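You operate a simulated robot arm through the tools that you are given. There is no shell and no other tool. Be economical: measure what you need, move in short steps, check, and stop when the job is done.

The job below is to be done with a simulated two-armed robot. You get a single attempt, and the scene is never put back.

JOB
Take the lid off the glue can and lay it down on the top of the long workbench.

Only the result counts: the job must be done as asked and must still hold three seconds after the hand-in. Knocking over, shifting, dropping, spilling or breaking anything else fails it. A push-on lid holds only when it is set on centred and level and pressed home; a screw cap is set on level and turned clockwise until tight.

ROBOT AND FRAMES
Two 6-joint arms with two-finger parallel grippers on one trunk, on a base that drives. Base frame: it is fixed to the floor where the robot stands at the start and does not move with it; the origin is under the middle of the robot, x ahead of it, y to its left, z up. Readings come in mm, rad, newtons and seconds.
The left shoulder is at the start at [60, 187, 1147], the right one opposite. With the tool pointing down near the work surface each hand reaches from about 260 to 620 mm from the robot's upright axis, wherever it stands, measured 20 degrees to its own side. Payload 1.57 kg a hand.
The TCP of each hand is the grasp point between the finger pads, 30 mm short of the fingertips. In the tool frame z runs along the fingers and y along their closing line. Largest opening 110 mm; finger width 24, thickness 12; the body of the gripper, 48 by 112 mm, starts 78 mm behind the TCP.
Orientation is that of the tool frame in the base frame, as a unit quaternion [w, x, y, z]. With the fingers straight down and closing along the base's y, the tool's x points along the base's -x, its y along +y and its z along -z.

CONTROLS
- The arms move only by the tool servo_tool. It takes "left_steps", "right_steps" or both (then of equal length, played together; a hand with none holds still); each is a list of rows, each an object (a shift or turn left out is 0, a gripper value left out holds the last) with "turn": the turn, a rotation vector about the tool's x, y, z in rad, a list of three; "delta_pos": the shift along the tool's x, y, z in mm, a list of three; "jaw": the closure, from 0 (fully open) to 1 (shut). In form: [{"turn": [rx, ry, rz], "delta_pos": [x, y, z], "jaw": jaw}, ...]. A call has 1 to 10 rows; each row shifts and turns the commanded pose from where the row before left it, along the tool's axes as they then stand. Rows are played at 5 a second. More than 50 mm and 0.15 rad between two rows, or a gripper value outside its range, and nothing of the call is played. Where a pose cannot be reached the arm comes as near as it can. A force on the tool above 40 N (or 10 N above the force at the start of the call, whichever is more), or a blocked arm, ends the call early, and 0.2 s more pass. Each finger travels about 153 mm/s and halts on what it meets, pressing with about 27 N; the grip force reading is that of the motor and also rises with nothing between the fingers. The clock runs only during rows and for 0.2 s after the last one: add rows that do not move to give the fingers time. The reply holds the time, the measured pose of the TCP, the force on the tool along the base axes, the opening and the grip force, in the units named above and with some noise, with the torque about the TCP (base axes, N m) and any sound that the robot's microphone picked up.
- Cameras (640 x 400 px; columns grow to the right, rows downward): "scene" is now at [1.3, -7.8, 1693.5]; the picture's right is [-0.20, -0.98, 0.00], its down [-0.79, 0.16, -0.60] and it looks along [0.58, -0.12, -0.80] (base axes); focal length 255 px, centre (320, 200). "left" rides on the left gripper at [70, -16, -141] in its tool frame; the picture's right is [0.23, 0.97, 0.00], its down [-0.86, 0.20, -0.48] and it looks along [-0.47, 0.11, 0.88] (tool axes); focal length 222 px, centre (320, 200). "right" rides on the right gripper at [70, 16, -141] in its tool frame; the picture's right is [-0.23, 0.97, 0.00], its down [-0.86, -0.20, -0.48] and it looks along [-0.47, -0.11, 0.88] (tool axes); focal length 222 px, centre (320, 200). There is no depth. A picture from a camera that has moved, and an enlarged one, comes with that camera's place and axes in the base frame and with its lens. The place of the scene camera against the robot may be out by one fixed shift of up to 25 mm in any direction.
- grab_frame(camera): a new picture of that camera. No time passes.
- raise_lower(by): slides the trunk up (or, below 0, down) by that many mm; the arms and the scene camera ride with it, the base frame stays. It gives what a move gives, with no picture.
- steer(legs): drives the robot by 1 to 6 legs, each [ahead, left, turn to the left] in mm, mm and rad, along the robot's own axes; the way and the turn of a leg run together, so that a leg with both is an arc; at most 1500 mm and 3.142 rad a leg. The arms and the cameras ride along, it lands a little off, and it stops where it bumps. It gives what a move gives.
- head_to(pan, tilt): turns the head with the scene camera to pan (to the left, within 1.501 rad either way) and tilt (down, from -0.506 to 1.204), counted from straight ahead of the robot. It gives what a move gives.
- enlarge(camera, box): a new picture of the part [left, top, right, bottom] of that camera's present view, enlarged. No time passes.
- job_done(): hands the job in; it is judged then, once.

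Go step by step. Nothing tells you exact positions but the pictures and the camera data: compare them with the known pose of the tool, close in by small moves and look again before you grip or let go. The budget is 120 turns and 108 pictures, counting those below and the enlarged ones. Unless the task says otherwise, let go and move clear before handing in, and close with one line.

The tools are called after "Call:" by a JSON object that holds its "name" and its "arguments". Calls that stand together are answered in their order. servo_tool: Moves the arms, as the interface text tells. Its arguments: {"type":"object","properties":{"left_steps":{"type":"array"},"right_steps":{"type":"array"}},"required":[]} The other tools are called the same way: raise_lower (by) slides the trunk up or down; steer (legs) drives the base; head_to (pan, tilt) turns the head that bears the scene camera; grab_frame (camera) takes a picture; enlarge (camera, box) takes an enlarged picture of a part of a camera's view; job_done () hands the job in.

At the start:

```text
time_s: 0.0
left_tcp_pos: [436.7, 88.7, 1158.7]
left_ee_rot: [0.0, -0.001, 1.0, 0.0]
left_contact_force: [-0.3, 0.6, -1.3]
left_torque: [-0.02, -0.02, -0.02]
left_grip_width: 109.7
left_gripper_force: 0.1
right_tcp_pos: [298.9, -276.2, 1182.3]
right_ee_rot: [0.0, 0.0, 1.0, 0.0]
right_contact_force: [0.5, 0.3, 0.4]
right_torque: [-0.02, -0.02, 0.01]
right_grip_width: 109.7
right_gripper_force: 0.1
trunk travel left (down, up): [-775.0, 215.0]
robot x, y, heading: [-0.2, -4.3, -0.002]
head pan, tilt: [-0.201, 0.932]
```

scene: 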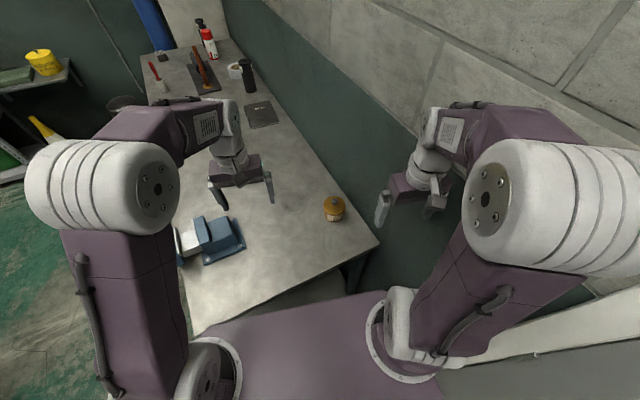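
right: 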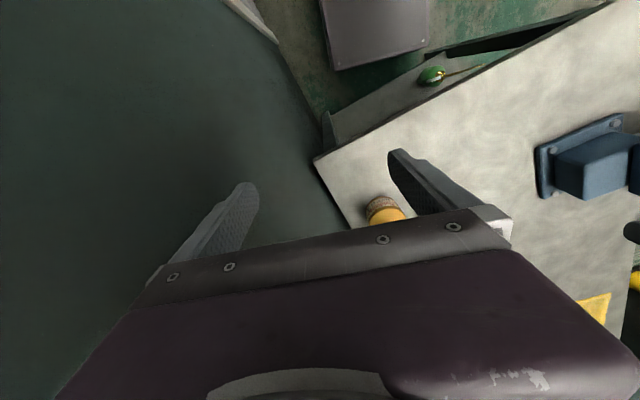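
left: 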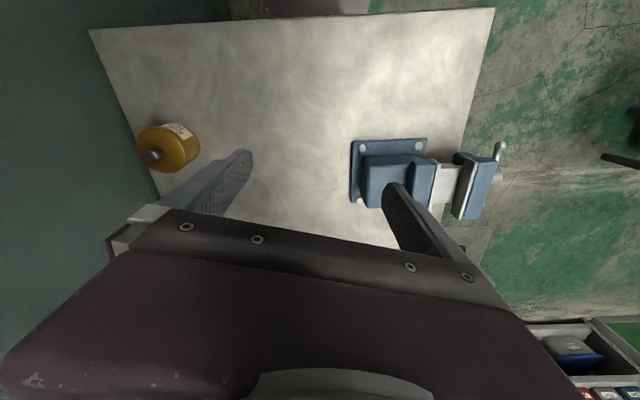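

I see a small orange can with a knob on its lid near the close right corner of the bench, and some other objects further off. I'll enlarge to identify the glue can.

Call:
{"name": "enlarge", "arguments": {"camera": "scene", "box": [290, 170, 380, 240]}}

Call:
{"name": "enlarge", "arguments": {"camera": "left", "box": [110, 100, 230, 190]}}

Call:
{"name": "enlarge", "arguments": {"camera": "scene", "box": [130, 10, 290, 130]}}

```text
5.71 times, centred on (335, 205) of scene
camera zoom: at [1.3, -7.8, 1693.5], right [-0.2, -0.98, 0.0], down [-0.79, 0.16, -0.6], along [0.58, -0.12, -0.8], focal length 1456 px, centre (234, 171)
```

zoom: 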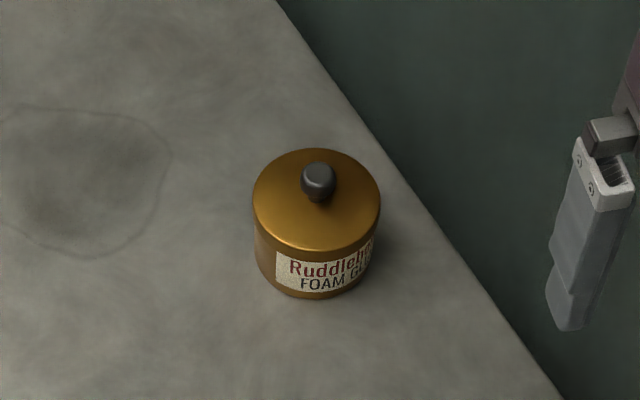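

```text
4.44 times, centred on (170, 145) of left
camera zoom: at [366.4, 72.6, 1301.1], right [-0.23, 0.97, 0.0], down [0.86, 0.2, 0.48], along [0.47, 0.11, -0.88], focal length 987 px, centre (987, 444)
```

zoom: 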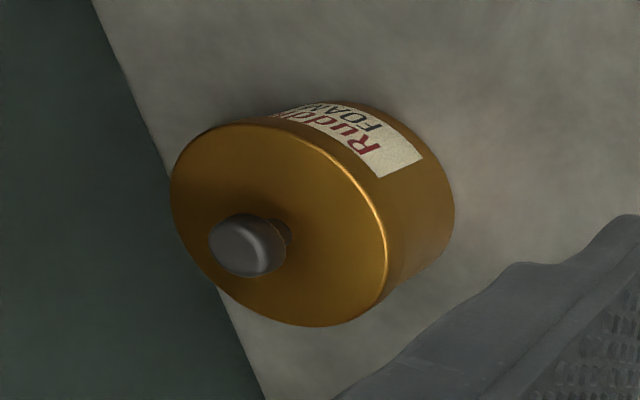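

```text
3.33 times, centred on (210, 70) of scene
camera zoom: at [1.3, -7.8, 1693.5], right [-0.2, -0.98, 0.0], down [-0.79, 0.16, -0.6], along [0.58, -0.12, -0.8], focal length 850 px, centre (687, 633)
```

zoom: 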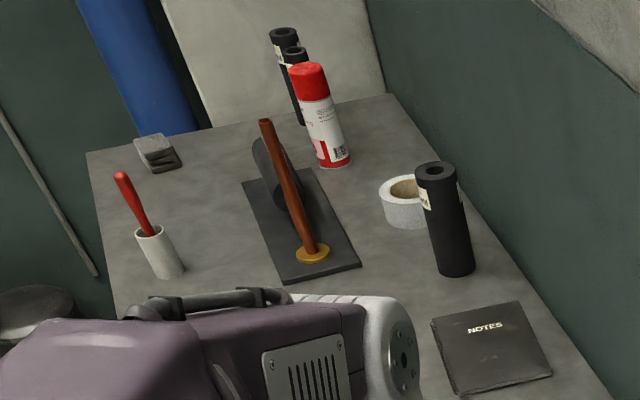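

The glue can ("Foam Glue") stands near (544, -177), with its knob at about z 925. I'll bring the right hand over it, still high, and look.

Call:
{"name": "servo_tool", "arguments": {"right_steps": [{"delta_pos": [-41, 16.5, 0]}, {"delta_pos": [-41, 16.5, 0]}, {"delta_pos": [-41, 16.5, 0]}, {"delta_pos": [-41, 16.5, 0]}, {"delta_pos": [-41, 16.5, 0]}, {"delta_pos": [-40, 16.5, 0], "jaw": 0.3}, {"delta_pos": [0, 0, 40]}, {"delta_pos": [0, 0, 40]}, {}]}}

Call:
{"name": "grab_frame", "arguments": {"camera": "right"}}

Call:
{"name": "grab_frame", "arguments": {"camera": "scene"}}

```text
time_s: 2.0
left_tcp_pos: [436.0, 89.9, 1158.9]
left_ee_rot: [0.0, 0.0, 1.0, 0.0]
left_contact_force: [0.2, -0.4, 0.0]
left_torque: [0.0, -0.02, 0.0]
left_grip_width: 109.8
left_gripper_force: 0.0
right_tcp_pos: [544.6, -176.8, 1100.8]
right_ee_rot: [0.0, 0.0, 1.0, -0.001]
right_contact_force: [-0.1, -0.3, -0.3]
right_torque: [0.0, -0.01, 0.0]
right_grip_width: 76.9
right_gripper_force: 0.0
trunk travel left (down, up): [-775.0, 215.0]
robot x, y, heading: [0.8, 0.9, 0.003]
head pan, tilt: [-0.201, 0.932]
```

```text
101 pictures are left
camera right: at [472.2, -159.7, 1243.9], right [0.23, 0.97, 0.0], down [0.86, -0.2, 0.48], along [0.47, -0.11, -0.88], focal length 222 px, centre (320, 200)
```

right: 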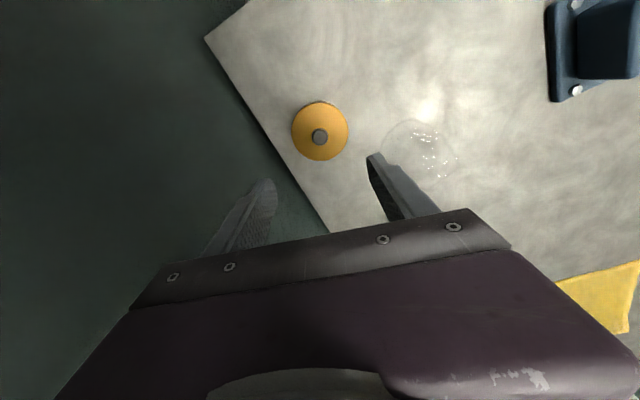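

```text
100 pictures are left
camera scene: at [1.7, -7.4, 1693.5], right [-0.2, -0.98, 0.0], down [-0.79, 0.16, -0.6], along [0.58, -0.12, -0.8], focal length 255 px, centre (320, 200)
```

scene: 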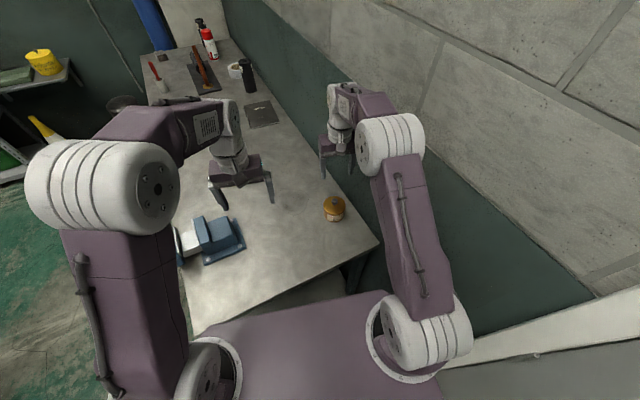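

The right camera agrees: knob near (542, -177). I'll lower to z ≈ 1005 and check again.

Call:
{"name": "servo_tool", "arguments": {"right_steps": [{"delta_pos": [2, 0, 32], "jaw": 0.4}, {"delta_pos": [0, 0, 32]}, {"delta_pos": [0, 0, 32]}, {}]}}

Call:
{"name": "grab_frame", "arguments": {"camera": "right"}}

Call:
{"name": "enlarge", "arguments": {"camera": "left", "box": [90, 80, 250, 180]}}

```text
time_s: 3.0
left_tcp_pos: [435.5, 89.6, 1160.2]
left_ee_rot: [0.0, 0.0, 1.0, -0.001]
left_contact_force: [-0.2, -0.3, 1.1]
left_torque: [0.01, 0.04, 0.0]
left_grip_width: 110.1
left_gripper_force: 0.0
right_tcp_pos: [540.8, -176.7, 1007.2]
right_ee_rot: [0.0, 0.0, 1.0, 0.0]
right_contact_force: [0.3, 0.7, -0.9]
right_torque: [0.02, 0.01, -0.01]
right_grip_width: 66.1
right_gripper_force: 0.0
trunk travel left (down, up): [-775.0, 215.0]
robot x, y, heading: [-0.3, 3.0, 0.005]
head pan, tilt: [-0.201, 0.932]
```

```text
99 pictures are left
camera right: at [470.2, -160.4, 1148.1], right [0.23, 0.97, 0.0], down [0.86, -0.2, 0.48], along [0.47, -0.11, -0.88], focal length 222 px, centre (320, 200)
```

right: 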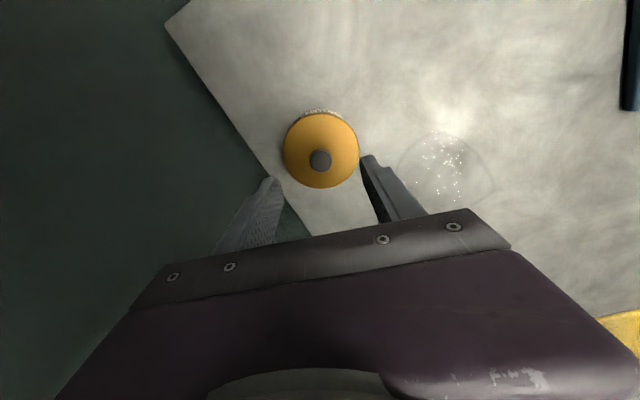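

```text
4.00 times, centred on (170, 130) of left
camera zoom: at [366.4, 72.7, 1301.1], right [-0.23, 0.97, 0.0], down [0.86, 0.2, 0.48], along [0.47, 0.11, -0.88], focal length 888 px, centre (920, 480)
```

zoom: 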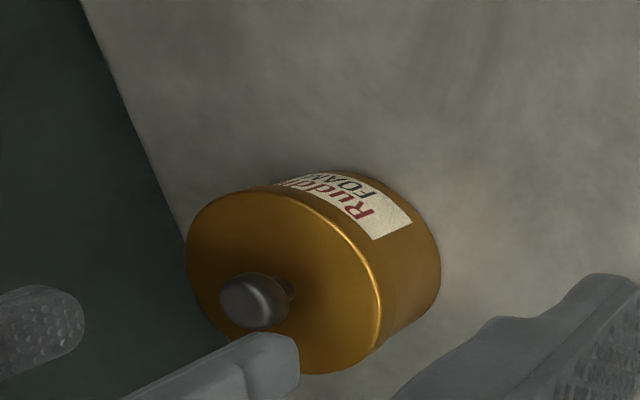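

The knob sits at about (541, -176.5), with its top near z 930 and the lid's top surface near 903. The hand is centred over it, so I'll lower to TCP z ≈ 942.

Call:
{"name": "servo_tool", "arguments": {"right_steps": [{"delta_pos": [0, 0, 25]}, {"delta_pos": [0, 0, 25]}, {"delta_pos": [0, 0, 15]}, {}]}}

Call:
{"name": "grab_frame", "arguments": {"camera": "right"}}

Call:
{"name": "enlarge", "arguments": {"camera": "left", "box": [90, 80, 250, 180]}}

```text
time_s: 4.0
left_tcp_pos: [433.5, 89.8, 1160.9]
left_ee_rot: [0.0, 0.0, 1.0, 0.0]
left_contact_force: [-0.1, 0.4, -1.0]
left_torque: [-0.02, 0.04, -0.03]
left_grip_width: 109.8
left_gripper_force: 0.0
right_tcp_pos: [540.9, -177.9, 944.4]
right_ee_rot: [0.003, 0.0, 1.0, 0.0]
right_contact_force: [0.6, -4.4, 25.1]
right_torque: [-0.08, 0.11, 0.03]
right_grip_width: 65.9
right_gripper_force: 0.2
trunk travel left (down, up): [-775.0, 215.0]
robot x, y, heading: [1.9, -0.5, -0.002]
head pan, tilt: [-0.201, 0.932]
```

```text
97 pictures are left
camera right: at [468.2, -160.6, 1086.9], right [0.23, 0.97, 0.0], down [0.85, -0.2, 0.48], along [0.47, -0.11, -0.87], focal length 222 px, centre (320, 200)
```

right: 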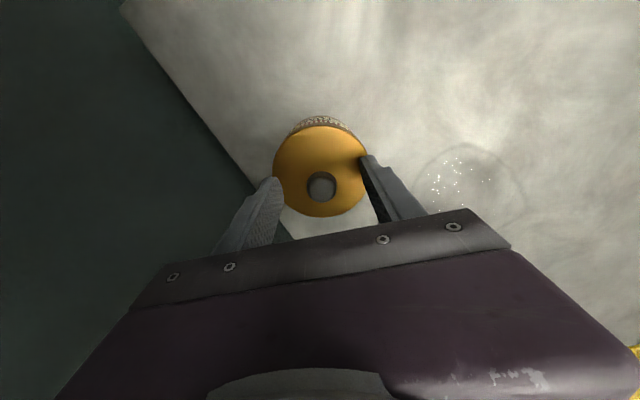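

```text
4.00 times, centred on (170, 130) of left
camera zoom: at [363.8, 72.9, 1302.4], right [-0.23, 0.97, 0.0], down [0.85, 0.2, 0.48], along [0.47, 0.11, -0.88], focal length 888 px, centre (920, 480)
```

zoom: 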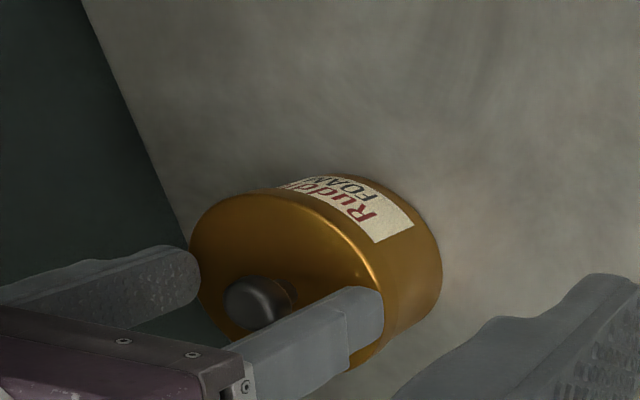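

The fingertips touched the lid's top at TCP z ≈ 944, so the lid top is near 914. I'll back up about 4 mm and close on the knob.

Call:
{"name": "servo_tool", "arguments": {"right_steps": [{"delta_pos": [-1, 0, -4]}, {"jaw": 0.6}, {"jaw": 0.75}, {"jaw": 0.9}, {"jaw": 1.0}, {}, {}]}}

Call:
{"name": "enlarge", "arguments": {"camera": "left", "box": [90, 80, 250, 180]}}

Call:
{"name": "grab_frame", "arguments": {"camera": "right"}}

```text
time_s: 5.6
left_tcp_pos: [435.5, 89.6, 1158.4]
left_ee_rot: [0.0, 0.0, 1.0, 0.0]
left_contact_force: [0.2, 0.6, 0.7]
left_torque: [-0.02, 0.02, -0.01]
left_grip_width: 110.1
left_gripper_force: 0.0
right_tcp_pos: [540.8, -177.4, 945.7]
right_ee_rot: [0.0, 0.0, 1.0, 0.0]
right_contact_force: [-4.1, 1.1, 2.9]
right_torque: [0.05, 0.21, -0.03]
right_grip_width: 22.2
right_gripper_force: 27.2
trunk travel left (down, up): [-775.0, 215.0]
robot x, y, heading: [-3.8, -1.0, 0.0]
head pan, tilt: [-0.201, 0.932]
```

```text
4.00 times, centred on (170, 130) of left
camera zoom: at [365.8, 72.9, 1301.2], right [-0.23, 0.97, 0.0], down [0.85, 0.2, 0.48], along [0.47, 0.11, -0.88], focal length 888 px, centre (920, 480)
```

zoom: 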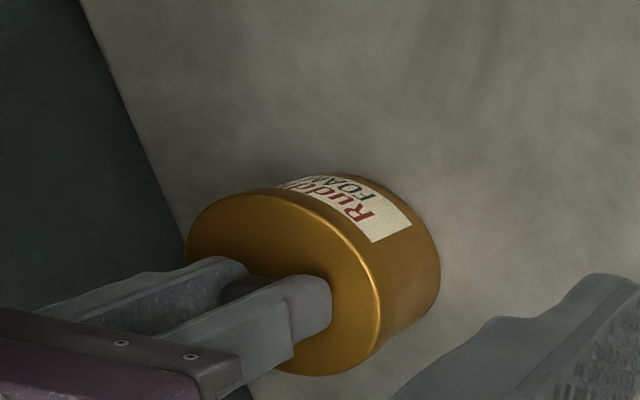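

```text
94 pictures are left
camera right: at [470.0, -159.8, 1087.7], right [0.23, 0.97, 0.0], down [0.86, -0.2, 0.48], along [0.47, -0.11, -0.88], focal length 222 px, centre (320, 200)
```

right: 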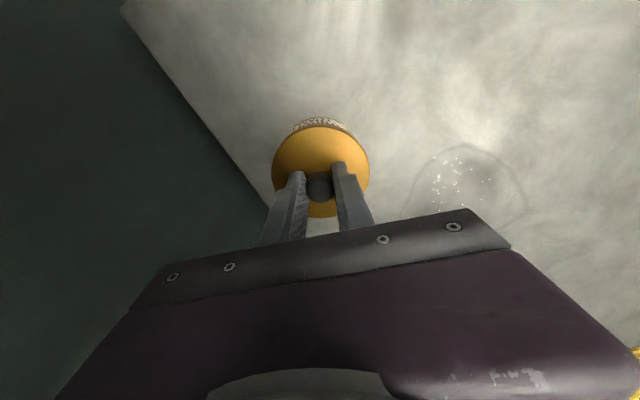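

The knob is gripped (22 mm wide). I'll lift a little and see whether only the lid comes.

Call:
{"name": "servo_tool", "arguments": {"right_steps": [{"delta_pos": [0, 0, -2]}, {"delta_pos": [0, 0, -2]}, {"delta_pos": [0, 0, -2]}, {}]}}

Call:
{"name": "enlarge", "arguments": {"camera": "left", "box": [90, 80, 250, 180]}}

```text
time_s: 6.6
left_tcp_pos: [436.8, 89.6, 1158.8]
left_ee_rot: [0.0, 0.0, 1.0, -0.001]
left_contact_force: [0.3, 0.0, -0.2]
left_torque: [0.0, -0.02, 0.01]
left_grip_width: 110.1
left_gripper_force: 0.1
right_tcp_pos: [542.6, -177.5, 950.2]
right_ee_rot: [0.001, 0.0, 1.0, 0.0]
right_contact_force: [-0.6, -1.0, -1.2]
right_torque: [0.0, -0.03, -0.03]
right_grip_width: 22.1
right_gripper_force: 27.2
trunk travel left (down, up): [-775.0, 215.0]
robot x, y, heading: [1.0, -0.1, 0.0]
head pan, tilt: [-0.201, 0.932]
heard: snap
```

```text
4.00 times, centred on (170, 130) of left
camera zoom: at [366.6, 72.6, 1301.0], right [-0.23, 0.97, 0.0], down [0.86, 0.2, 0.48], along [0.47, 0.11, -0.88], focal length 888 px, centre (920, 480)
```

zoom: 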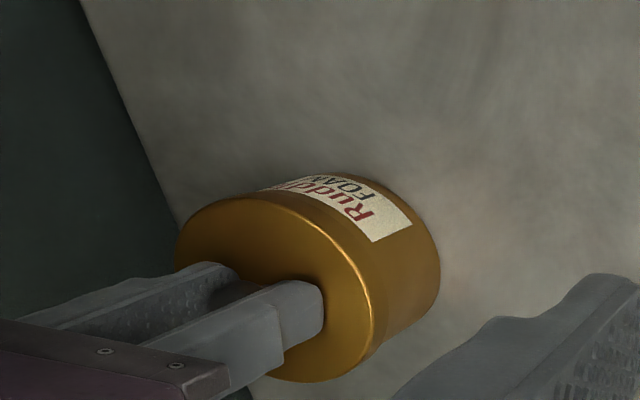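

A snap was heard and the label stayed put while the lid top rose, so the lid is off its seat. I'll lift it straight up.

Call:
{"name": "servo_tool", "arguments": {"right_steps": [{"delta_pos": [0, 0, -5]}, {"delta_pos": [0, 0, -10]}, {"delta_pos": [0, 0, -20]}, {"delta_pos": [0, 0, -30]}, {}]}}

Call:
{"name": "enlarge", "arguments": {"camera": "left", "box": [50, 50, 290, 200]}}

Call:
{"name": "enlarge", "arguments": {"camera": "scene", "box": [160, 130, 400, 280]}}

```text
time_s: 7.8
left_tcp_pos: [436.5, 89.5, 1158.6]
left_ee_rot: [0.0, 0.0, 1.0, -0.001]
left_contact_force: [0.0, 0.0, -0.1]
left_torque: [0.01, -0.04, -0.03]
left_grip_width: 109.7
left_gripper_force: 0.1
right_tcp_pos: [542.8, -176.5, 1017.2]
right_ee_rot: [0.0, 0.0, 1.0, 0.0]
right_contact_force: [-1.2, -0.2, -0.3]
right_torque: [-0.01, 0.0, 0.0]
right_grip_width: 21.9
right_gripper_force: 27.1
trunk travel left (down, up): [-775.0, 215.0]
robot x, y, heading: [0.5, 2.9, -0.003]
head pan, tilt: [-0.201, 0.932]
```

```text
2.67 times, centred on (170, 125) of left
camera zoom: at [366.9, 72.6, 1300.9], right [-0.23, 0.97, 0.0], down [0.86, 0.2, 0.48], along [0.47, 0.11, -0.88], focal length 592 px, centre (720, 400)
```

zoom: 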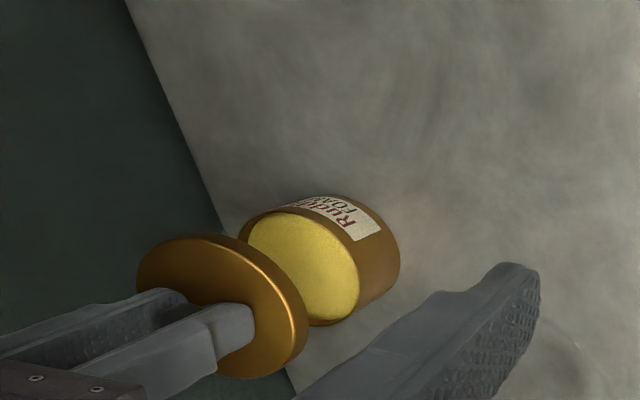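

```text
2.67 times, centred on (280, 205) of scene
camera zoom: at [1.9, -7.9, 1693.5], right [-0.2, -0.98, 0.0], down [-0.79, 0.16, -0.6], along [0.58, -0.12, -0.8], focal length 680 px, centre (427, 187)
```

zoom: 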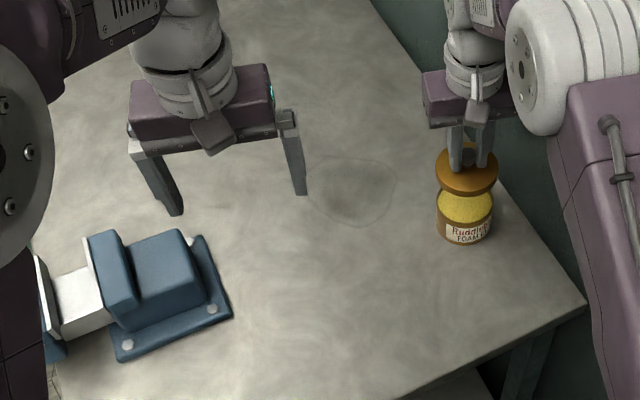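

The lid is cleanly off and the can hasn't moved. I'll shift the left hand out of the way, carry the lid to a clear spot at about (460, -70) away from the stain, and start lowering.

Call:
{"name": "servo_tool", "arguments": {"left_steps": [{"delta_pos": [0, 40, 0]}, {"delta_pos": [0, 40, 0]}, {}, {}, {}, {}, {}, {}], "right_steps": [{"delta_pos": [20.5, 26.5, 0]}, {"delta_pos": [20.5, 26.5, 0]}, {"delta_pos": [20.5, 26.5, 0]}, {"delta_pos": [20.5, 26.5, 0]}, {}, {"delta_pos": [0, 0, 40]}, {"delta_pos": [0, 0, 40]}, {}]}}

Call:
{"name": "grab_frame", "arguments": {"camera": "left"}}

Call:
{"name": "enlarge", "arguments": {"camera": "scene", "box": [160, 130, 400, 280]}}

Call:
{"name": "grab_frame", "arguments": {"camera": "right"}}

```text
time_s: 9.6
left_tcp_pos: [437.0, 171.2, 1160.0]
left_ee_rot: [0.001, 0.0, 1.0, 0.001]
left_contact_force: [-0.2, -0.4, -0.1]
left_torque: [0.02, 0.0, 0.03]
left_grip_width: 110.0
left_gripper_force: 0.1
right_tcp_pos: [459.9, -74.4, 939.9]
right_ee_rot: [0.0, 0.0, 1.0, 0.0]
right_contact_force: [-0.5, 0.4, -0.6]
right_torque: [0.01, 0.01, 0.0]
right_grip_width: 22.1
right_gripper_force: 27.3
trunk travel left (down, up): [-775.0, 215.0]
robot x, y, heading: [1.4, 1.1, -0.002]
head pan, tilt: [-0.201, 0.932]
```

```text
90 pictures are left
camera left: at [367.0, 154.5, 1301.3], right [-0.23, 0.97, 0.0], down [0.85, 0.2, 0.48], along [0.47, 0.11, -0.88], focal length 222 px, centre (320, 200)
```

left: 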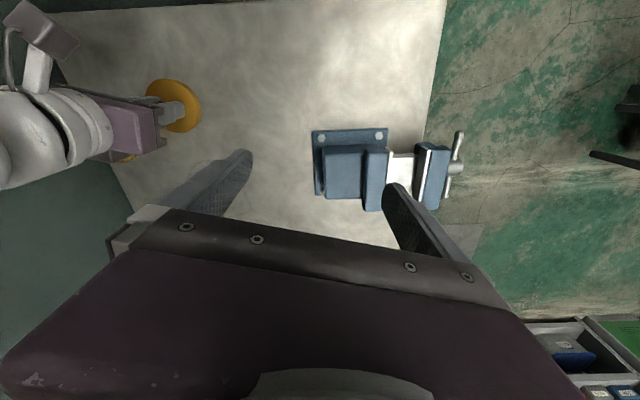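

```text
2.67 times, centred on (280, 205) of scene
camera zoom: at [0.7, -7.9, 1693.5], right [-0.2, -0.98, 0.0], down [-0.79, 0.16, -0.6], along [0.58, -0.12, -0.8], focal length 680 px, centre (427, 187)
```

zoom: 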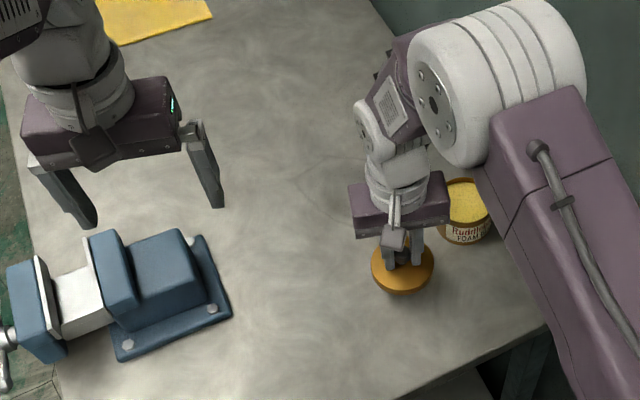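

```text
88 pictures are left
camera right: at [389.6, -56.5, 1081.9], right [0.23, 0.97, 0.0], down [0.85, -0.2, 0.48], along [0.47, -0.11, -0.88], focal length 222 px, centre (320, 200)
```

right: 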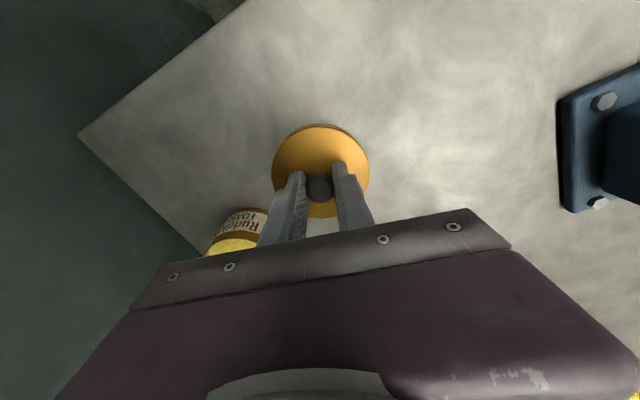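

The lid hangs level over a clear area, about 45 mm above the bench. I'll lower it in steps until it makes contact.

Call:
{"name": "servo_tool", "arguments": {"right_steps": [{"delta_pos": [0, 0, 20]}, {"delta_pos": [0, 0, 10]}, {"delta_pos": [0, 0, 3]}, {}]}}

Call:
{"name": "enlarge", "arguments": {"camera": "left", "box": [100, 50, 260, 150]}}

```text
time_s: 10.6
left_tcp_pos: [438.0, 171.4, 1158.3]
left_ee_rot: [-0.001, 0.0, 1.0, 0.0]
left_contact_force: [-0.4, -0.8, -0.5]
left_torque: [-0.01, -0.02, 0.01]
left_grip_width: 110.0
left_gripper_force: 0.1
right_tcp_pos: [459.8, -72.1, 902.8]
right_ee_rot: [0.0, 0.001, 1.0, 0.0]
right_contact_force: [0.1, -0.3, -0.7]
right_torque: [0.0, -0.01, 0.01]
right_grip_width: 22.1
right_gripper_force: 27.4
trunk travel left (down, up): [-775.0, 215.0]
robot x, y, heading: [0.3, -0.9, -0.001]
head pan, tilt: [-0.201, 0.932]
```

```text
4.00 times, centred on (180, 100) of left
camera zoom: at [367.8, 154.7, 1301.0], right [-0.23, 0.97, 0.0], down [0.86, 0.2, 0.48], along [0.47, 0.11, -0.88], focal length 888 px, centre (880, 600)
```

zoom: 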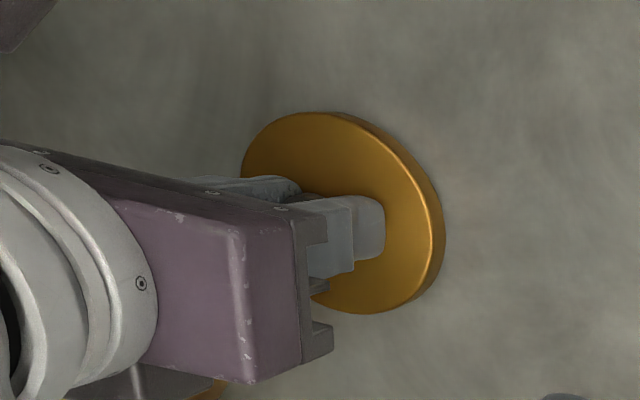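

No contact yet, but it's close. I'll continue in 2 mm steps.

Call:
{"name": "servo_tool", "arguments": {"right_steps": [{"delta_pos": [0, 0, 2]}, {"delta_pos": [0, 0, 2]}, {"delta_pos": [0, 0, 2]}, {}]}}

```text
time_s: 11.6
left_tcp_pos: [437.5, 171.8, 1159.2]
left_ee_rot: [0.0, 0.0, 1.0, 0.001]
left_contact_force: [0.2, 0.5, -0.2]
left_torque: [0.01, 0.03, 0.0]
left_grip_width: 110.2
left_gripper_force: 0.2
right_tcp_pos: [459.9, -71.5, 896.5]
right_ee_rot: [0.0, 0.0, 1.0, 0.0]
right_contact_force: [-0.2, -0.7, 0.0]
right_torque: [0.0, 0.01, -0.03]
right_grip_width: 22.3
right_gripper_force: 27.0
trunk travel left (down, up): [-775.0, 215.0]
robot x, y, heading: [-1.6, 0.1, 0.001]
head pan, tilt: [-0.201, 0.932]
```

Still free, so I'll keep lowering.

Call:
{"name": "servo_tool", "arguments": {"right_steps": [{"delta_pos": [0, 0, 2]}, {"delta_pos": [0, 0, 2]}, {}]}}

Call:
{"name": "enlarge", "arguments": {"camera": "left", "box": [100, 50, 260, 150]}}

```text
time_s: 12.4
left_tcp_pos: [438.5, 170.7, 1159.4]
left_ee_rot: [0.001, 0.0, 1.0, 0.0]
left_contact_force: [0.3, -0.5, -0.7]
left_torque: [-0.01, 0.0, 0.02]
left_grip_width: 110.0
left_gripper_force: 0.1
right_tcp_pos: [459.5, -70.0, 892.8]
right_ee_rot: [0.0, 0.0, 1.0, 0.0]
right_contact_force: [0.4, 0.0, -0.7]
right_torque: [-0.03, -0.02, 0.03]
right_grip_width: 22.0
right_gripper_force: 26.9
trunk travel left (down, up): [-775.0, 215.0]
robot x, y, heading: [1.3, -0.8, 0.003]
head pan, tilt: [-0.201, 0.932]
```

```text
4.00 times, centred on (180, 100) of left
camera zoom: at [367.6, 154.6, 1301.1], right [-0.23, 0.97, 0.0], down [0.86, 0.2, 0.48], along [0.47, 0.11, -0.88], focal length 888 px, centre (880, 600)
```

zoom: 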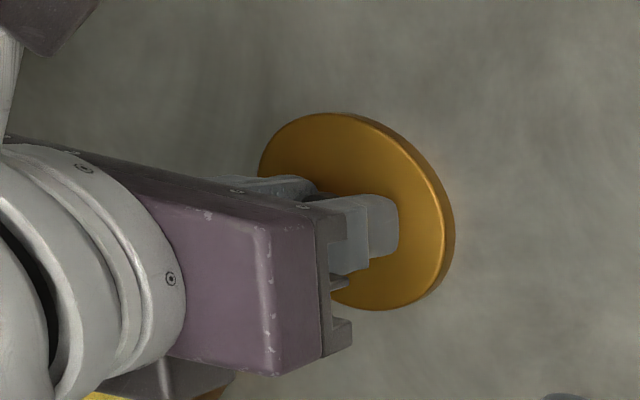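

Still no contact. I'll keep stepping down.

Call:
{"name": "servo_tool", "arguments": {"right_steps": [{"delta_pos": [0, 0, 2]}, {"delta_pos": [0, 0, 2]}, {"delta_pos": [0, 0, 2]}, {}]}}

Call:
{"name": "enlarge", "arguments": {"camera": "scene", "box": [260, 180, 380, 255]}}

```text
time_s: 13.4
left_tcp_pos: [436.8, 171.7, 1159.1]
left_ee_rot: [0.0, 0.0, 1.0, 0.0]
left_contact_force: [-0.7, 0.0, -0.4]
left_torque: [0.0, -0.01, -0.02]
left_grip_width: 110.1
left_gripper_force: 0.1
right_tcp_pos: [459.1, -71.3, 886.8]
right_ee_rot: [0.001, 0.001, 1.0, 0.0]
right_contact_force: [0.6, -0.3, -0.2]
right_torque: [0.0, 0.04, 0.01]
right_grip_width: 22.4
right_gripper_force: 27.5
trunk travel left (down, up): [-775.0, 215.0]
robot x, y, heading: [3.2, 0.5, 0.0]
head pan, tilt: [-0.201, 0.932]
```

```text
5.33 times, centred on (320, 218) of scene
camera zoom: at [1.4, -7.7, 1693.5], right [-0.2, -0.98, 0.0], down [-0.79, 0.16, -0.6], along [0.58, -0.12, -0.8], focal length 1359 px, centre (320, 107)
```

zoom: 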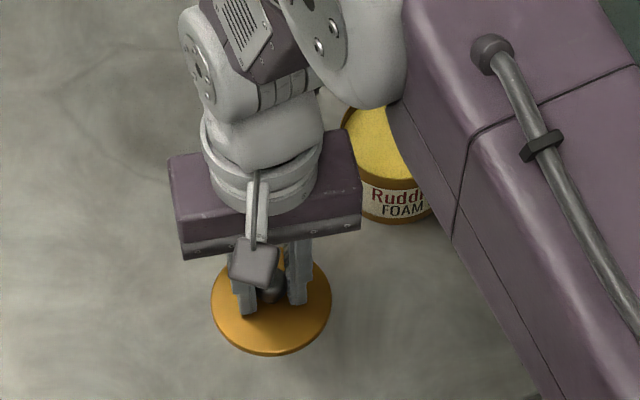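

Call:
{"name": "servo_tool", "arguments": {"right_steps": [{"delta_pos": [0, 0, 1.5]}, {"delta_pos": [0, 0, 1.5]}, {}]}}

```text
time_s: 14.2
left_tcp_pos: [436.7, 171.2, 1159.7]
left_ee_rot: [0.0, 0.0, 1.0, 0.0]
left_contact_force: [0.2, -0.5, 0.3]
left_torque: [0.0, 0.01, 0.01]
left_grip_width: 110.1
left_gripper_force: 0.1
right_tcp_pos: [459.4, -72.4, 884.7]
right_ee_rot: [0.0, 0.0, 1.0, 0.0]
right_contact_force: [0.5, -1.3, 2.5]
right_torque: [-0.04, 0.07, 0.01]
right_grip_width: 22.4
right_gripper_force: 27.0
trunk travel left (down, up): [-775.0, 215.0]
robot x, y, heading: [-2.4, 2.1, 0.003]
head pan, tilt: [-0.201, 0.932]
```

The force is rising slightly (2.5 N), which looks like first contact. One more small step should confirm it.

Call:
{"name": "servo_tool", "arguments": {"right_steps": [{"delta_pos": [0, 0, 1]}, {}]}}

```text
time_s: 14.8
left_tcp_pos: [436.5, 171.3, 1159.8]
left_ee_rot: [0.002, -0.001, 1.0, 0.0]
left_contact_force: [-0.8, -1.0, 0.6]
left_torque: [0.01, 0.01, -0.02]
left_grip_width: 109.9
left_gripper_force: 0.1
right_tcp_pos: [459.7, -70.4, 883.3]
right_ee_rot: [0.0, -0.001, 1.0, 0.0]
right_contact_force: [2.0, -3.5, 13.1]
right_torque: [-0.09, 0.08, 0.03]
right_grip_width: 22.5
right_gripper_force: 26.7
trunk travel left (down, up): [-775.0, 215.0]
robot x, y, heading: [0.0, 1.3, 0.001]
head pan, tilt: [-0.201, 0.932]
```

The lid is down on the bench (13 N). I'll ease off the press, open gradually, and rise straight up.

Call:
{"name": "servo_tool", "arguments": {"right_steps": [{"delta_pos": [0, 0, -1]}, {"jaw": 0.75}, {"jaw": 0.6}, {}, {"delta_pos": [0, 0, -10]}, {"delta_pos": [0, 0, -30]}, {"delta_pos": [0, 0, -40]}, {"delta_pos": [0, 0, -40]}, {}]}}

Call:
{"name": "grab_frame", "arguments": {"camera": "right"}}

Call:
{"name": "enlarge", "arguments": {"camera": "scene", "box": [240, 170, 400, 270]}}

Call:
{"name": "enlarge", "arguments": {"camera": "left", "box": [60, 40, 260, 165]}}

```text
time_s: 16.8
left_tcp_pos: [436.1, 171.3, 1159.3]
left_ee_rot: [0.001, 0.0, 1.0, 0.0]
left_contact_force: [1.3, 0.2, 0.9]
left_torque: [0.0, 0.01, 0.0]
left_grip_width: 109.8
left_gripper_force: 0.0
right_tcp_pos: [459.8, -71.1, 1002.4]
right_ee_rot: [0.0, -0.001, 1.0, -0.001]
right_contact_force: [-0.1, -0.3, 0.3]
right_torque: [-0.03, -0.03, -0.02]
right_grip_width: 44.1
right_gripper_force: 0.0
trunk travel left (down, up): [-775.0, 215.0]
robot x, y, heading: [-0.4, -2.3, 0.002]
head pan, tilt: [-0.201, 0.932]
```

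```text
84 pictures are left
camera right: at [388.5, -53.6, 1145.2], right [0.23, 0.97, 0.0], down [0.86, -0.2, 0.48], along [0.47, -0.11, -0.88], focal length 222 px, centre (320, 200)
```

right: 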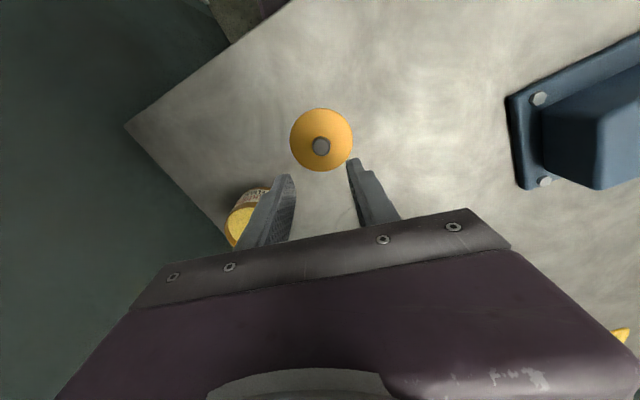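

```text
4.00 times, centred on (320, 220) of scene
camera zoom: at [1.7, -7.7, 1693.5], right [-0.2, -0.98, 0.0], down [-0.79, 0.16, -0.6], along [0.58, -0.12, -0.8], focal length 1019 px, centre (320, 120)
```

zoom: 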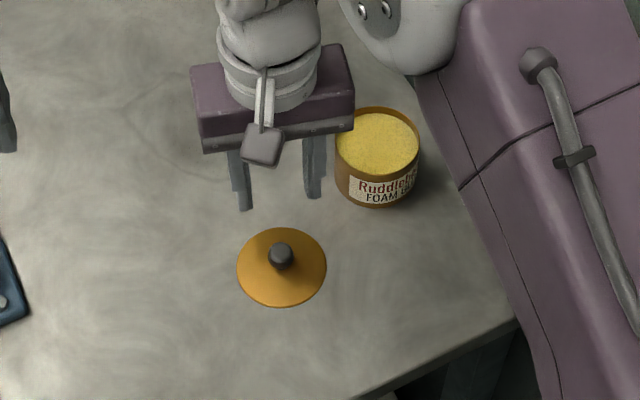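

```text
3.20 times, centred on (160, 102) of left
camera zoom: at [367.8, 154.7, 1301.0], right [-0.23, 0.97, 0.0], down [0.86, 0.2, 0.48], along [0.47, 0.11, -0.88], focal length 711 px, centre (832, 512)
```

zoom: 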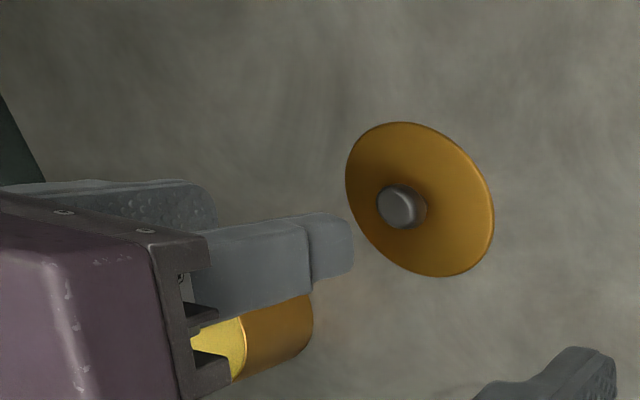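

The lid lies flat, knob up, on the bench, and the can stands open and undisturbed. Before handing in, a quick look round to check that this is the long workbench.

Call:
{"name": "head_to", "arguments": {"pan": 0.5, "tilt": 0.5}}

Call:
{"name": "grab_frame", "arguments": {"camera": "scene"}}

```text
time_s: 17.9
left_tcp_pos: [437.6, 171.7, 1158.9]
left_ee_rot: [0.0, 0.0, 1.0, -0.001]
left_contact_force: [0.9, -0.2, -0.2]
left_torque: [0.04, 0.0, -0.04]
left_grip_width: 110.0
left_gripper_force: 0.1
right_tcp_pos: [459.5, -70.8, 1003.1]
right_ee_rot: [0.0, -0.001, 1.0, 0.0]
right_contact_force: [-0.3, 0.0, 0.2]
right_torque: [0.02, 0.0, -0.01]
right_grip_width: 44.2
right_gripper_force: 0.1
trunk travel left (down, up): [-775.0, 215.0]
robot x, y, heading: [-0.1, 2.1, -0.0]
head pan, tilt: [0.499, 0.499]
```

```text
81 pictures are left
camera scene: at [8.9, 50.3, 1729.7], right [0.48, -0.88, 0.0], down [-0.42, -0.23, -0.88], along [0.77, 0.42, -0.48], focal length 255 px, centre (320, 200)
```

scene: 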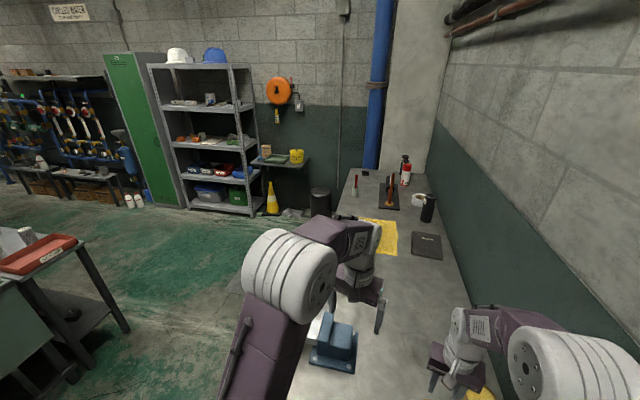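

This bench runs the whole length of the wall. There's another table to the left, so I'll check it for comparison.

Call:
{"name": "head_to", "arguments": {"pan": 1.4, "tilt": 0.5}}

Call:
{"name": "grab_frame", "arguments": {"camera": "scene"}}

```text
time_s: 19.1
left_tcp_pos: [437.3, 169.7, 1158.8]
left_ee_rot: [0.0, 0.0, 1.0, -0.001]
left_contact_force: [-0.1, 1.0, 0.0]
left_torque: [0.01, 0.05, 0.03]
left_grip_width: 110.0
left_gripper_force: 0.1
right_tcp_pos: [458.6, -69.8, 1002.2]
right_ee_rot: [0.001, 0.0, 1.0, 0.0]
right_contact_force: [1.1, -0.7, 0.0]
right_torque: [-0.02, 0.01, 0.0]
right_grip_width: 43.8
right_gripper_force: 0.0
trunk travel left (down, up): [-775.0, 215.0]
robot x, y, heading: [-0.2, 4.6, -0.0]
head pan, tilt: [1.4, 0.499]
```

```text
80 pictures are left
camera scene: at [-55.3, 96.6, 1729.7], right [0.99, -0.17, 0.0], down [-0.08, -0.47, -0.88], along [0.15, 0.86, -0.48], focal length 255 px, centre (320, 200)
```

scene: 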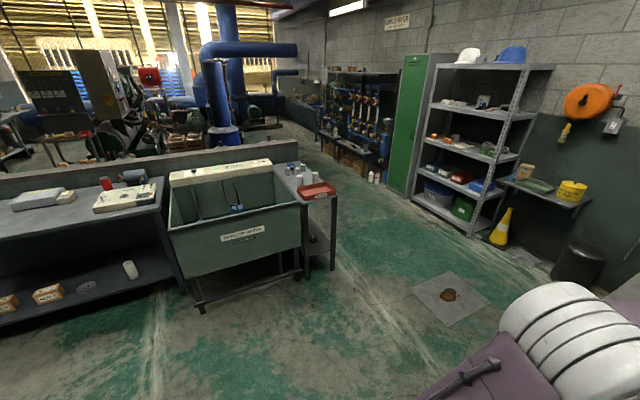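

There's a bench with boxes at the far left edge of the view. I'll look at the widest pan both ways to compare lengths.

Call:
{"name": "head_to", "arguments": {"pan": 1.5, "tilt": 0.2}}

Call:
{"name": "grab_frame", "arguments": {"camera": "scene"}}

Call:
{"name": "head_to", "arguments": {"pan": -1.5, "tilt": 0.3}}

Call:
{"name": "grab_frame", "arguments": {"camera": "scene"}}

```text
time_s: 19.9
left_tcp_pos: [437.5, 171.7, 1159.4]
left_ee_rot: [-0.001, 0.001, 1.0, 0.0]
left_contact_force: [0.2, 0.8, 0.9]
left_torque: [0.0, 0.0, 0.02]
left_grip_width: 109.9
left_gripper_force: 0.1
right_tcp_pos: [460.3, -70.4, 1002.6]
right_ee_rot: [0.0, 0.0, 1.0, 0.001]
right_contact_force: [0.6, 0.5, -0.4]
right_torque: [-0.01, 0.0, 0.02]
right_grip_width: 44.0
right_gripper_force: 0.1
trunk travel left (down, up): [-775.0, 215.0]
robot x, y, heading: [2.4, -2.6, 0.001]
head pan, tilt: [1.499, 0.201]
```

```text
79 pictures are left
camera scene: at [-64.2, 99.9, 1757.3], right [1.0, -0.07, 0.0], down [-0.01, -0.2, -0.98], along [0.07, 0.98, -0.2], focal length 255 px, centre (320, 200)
```

scene: 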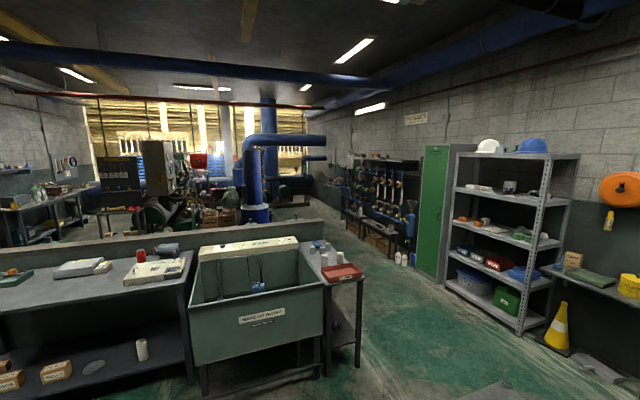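

```text
time_s: 22.5
left_tcp_pos: [436.7, 170.8, 1159.5]
left_ee_rot: [0.0, 0.0, 1.0, 0.0]
left_contact_force: [0.3, -0.6, -0.7]
left_torque: [-0.01, 0.0, 0.0]
left_grip_width: 109.9
left_gripper_force: 0.1
right_tcp_pos: [460.3, -71.9, 1002.9]
right_ee_rot: [0.0, 0.0, 1.0, 0.0]
right_contact_force: [0.5, 0.6, 0.3]
right_torque: [0.01, -0.02, -0.02]
right_grip_width: 44.1
right_gripper_force: 0.0
trunk travel left (down, up): [-775.0, 215.0]
robot x, y, heading: [-0.0, 0.7, 0.006]
head pan, tilt: [-1.499, 0.3]
```

```text
78 pictures are left
camera scene: at [-64.2, -86.2, 1748.1], right [-1.0, -0.07, 0.0], down [-0.02, 0.29, -0.96], along [0.07, -0.95, -0.3], focal length 255 px, centre (320, 200)
```

scene: 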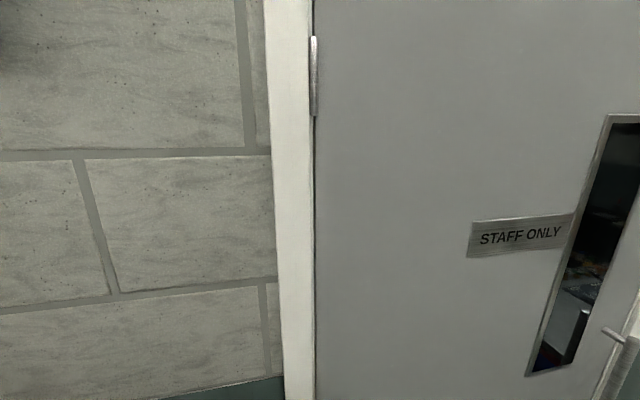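

It's still ambiguous how long the other bench is. I'll use the left wrist camera for a look to the back left, first raising that hand clear and turning it.

Call:
{"name": "servo_tool", "arguments": {"left_steps": [{"delta_pos": [0, 35, -30]}, {"delta_pos": [0, 35, -30]}, {"delta_pos": [0, 35, -30]}, {"turn": [0, 0, 0.14]}, {"turn": [0, 0, 0.14]}, {"turn": [0, 0, 0.14]}, {"turn": [0, 0, 0.14]}, {"turn": [0, 0, 0.14]}, {"turn": [0, 0, 0.14]}, {}]}}

Call:
{"name": "servo_tool", "arguments": {"left_steps": [{"turn": [0.032, 0.135, 0]}, {"turn": [0.032, 0.135, 0]}, {"turn": [0.032, 0.135, 0]}, {"turn": [0.032, 0.135, 0]}, {"turn": [0.032, 0.135, 0]}, {"turn": [0.032, 0.135, 0]}, {"turn": [0.032, 0.135, 0]}, {}]}}

Call:
{"name": "grab_frame", "arguments": {"camera": "left"}}

```text
time_s: 24.7
left_tcp_pos: [435.7, 274.1, 1249.9]
left_ee_rot: [0.0, 0.409, 0.913, 0.001]
left_contact_force: [0.0, 0.5, -0.3]
left_torque: [-0.03, 0.0, -0.01]
left_grip_width: 109.8
left_gripper_force: 0.1
right_tcp_pos: [458.2, -71.7, 1002.6]
right_ee_rot: [0.0, 0.001, 1.0, 0.0]
right_contact_force: [-0.3, 0.0, 0.1]
right_torque: [0.02, -0.02, -0.03]
right_grip_width: 44.0
right_gripper_force: 0.0
trunk travel left (down, up): [-775.0, 215.0]
robot x, y, heading: [4.4, -0.1, -0.003]
head pan, tilt: [-1.499, 0.3]
```

```text
time_s: 26.5
left_tcp_pos: [378.3, 287.7, 1207.8]
left_ee_rot: [-0.458, 0.362, 0.808, 0.088]
left_contact_force: [-0.8, 0.1, 0.7]
left_torque: [-0.01, 0.02, 0.0]
left_grip_width: 109.9
left_gripper_force: 0.0
left hand out of reach, approached as far as the arm can: row 5, 6, 7
right_tcp_pos: [459.7, -71.5, 1002.9]
right_ee_rot: [0.0, 0.0, 1.0, 0.001]
right_contact_force: [-0.5, -0.3, 0.9]
right_torque: [0.0, 0.03, 0.01]
right_grip_width: 43.9
right_gripper_force: 0.1
trunk travel left (down, up): [-775.0, 215.0]
robot x, y, heading: [0.6, 2.0, 0.004]
head pan, tilt: [-1.499, 0.3]
```

```text
77 pictures are left
camera left: at [440.7, 243.3, 1346.8], right [0.57, 0.82, 0.0], down [0.73, -0.51, -0.45], along [-0.37, 0.26, -0.89], focal length 222 px, centre (320, 200)
```

left: 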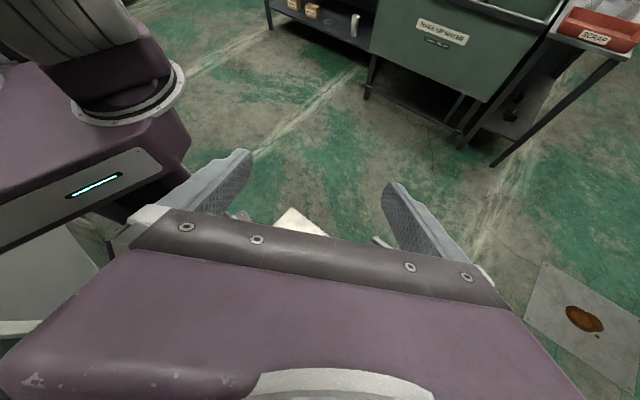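

The far-left bench ends after about 1.4 m. The bench with the can is about 1.9 m, so it is the long workbench. The lid lies flat on it and both hands are clear, so I'm handing in.

Call:
{"name": "job_done", "arguments": {}}

```text
The job is handed in.
```

The glue can's lid is off and lying flat, knob up, on top of the long workbench; the can stands open where it was.
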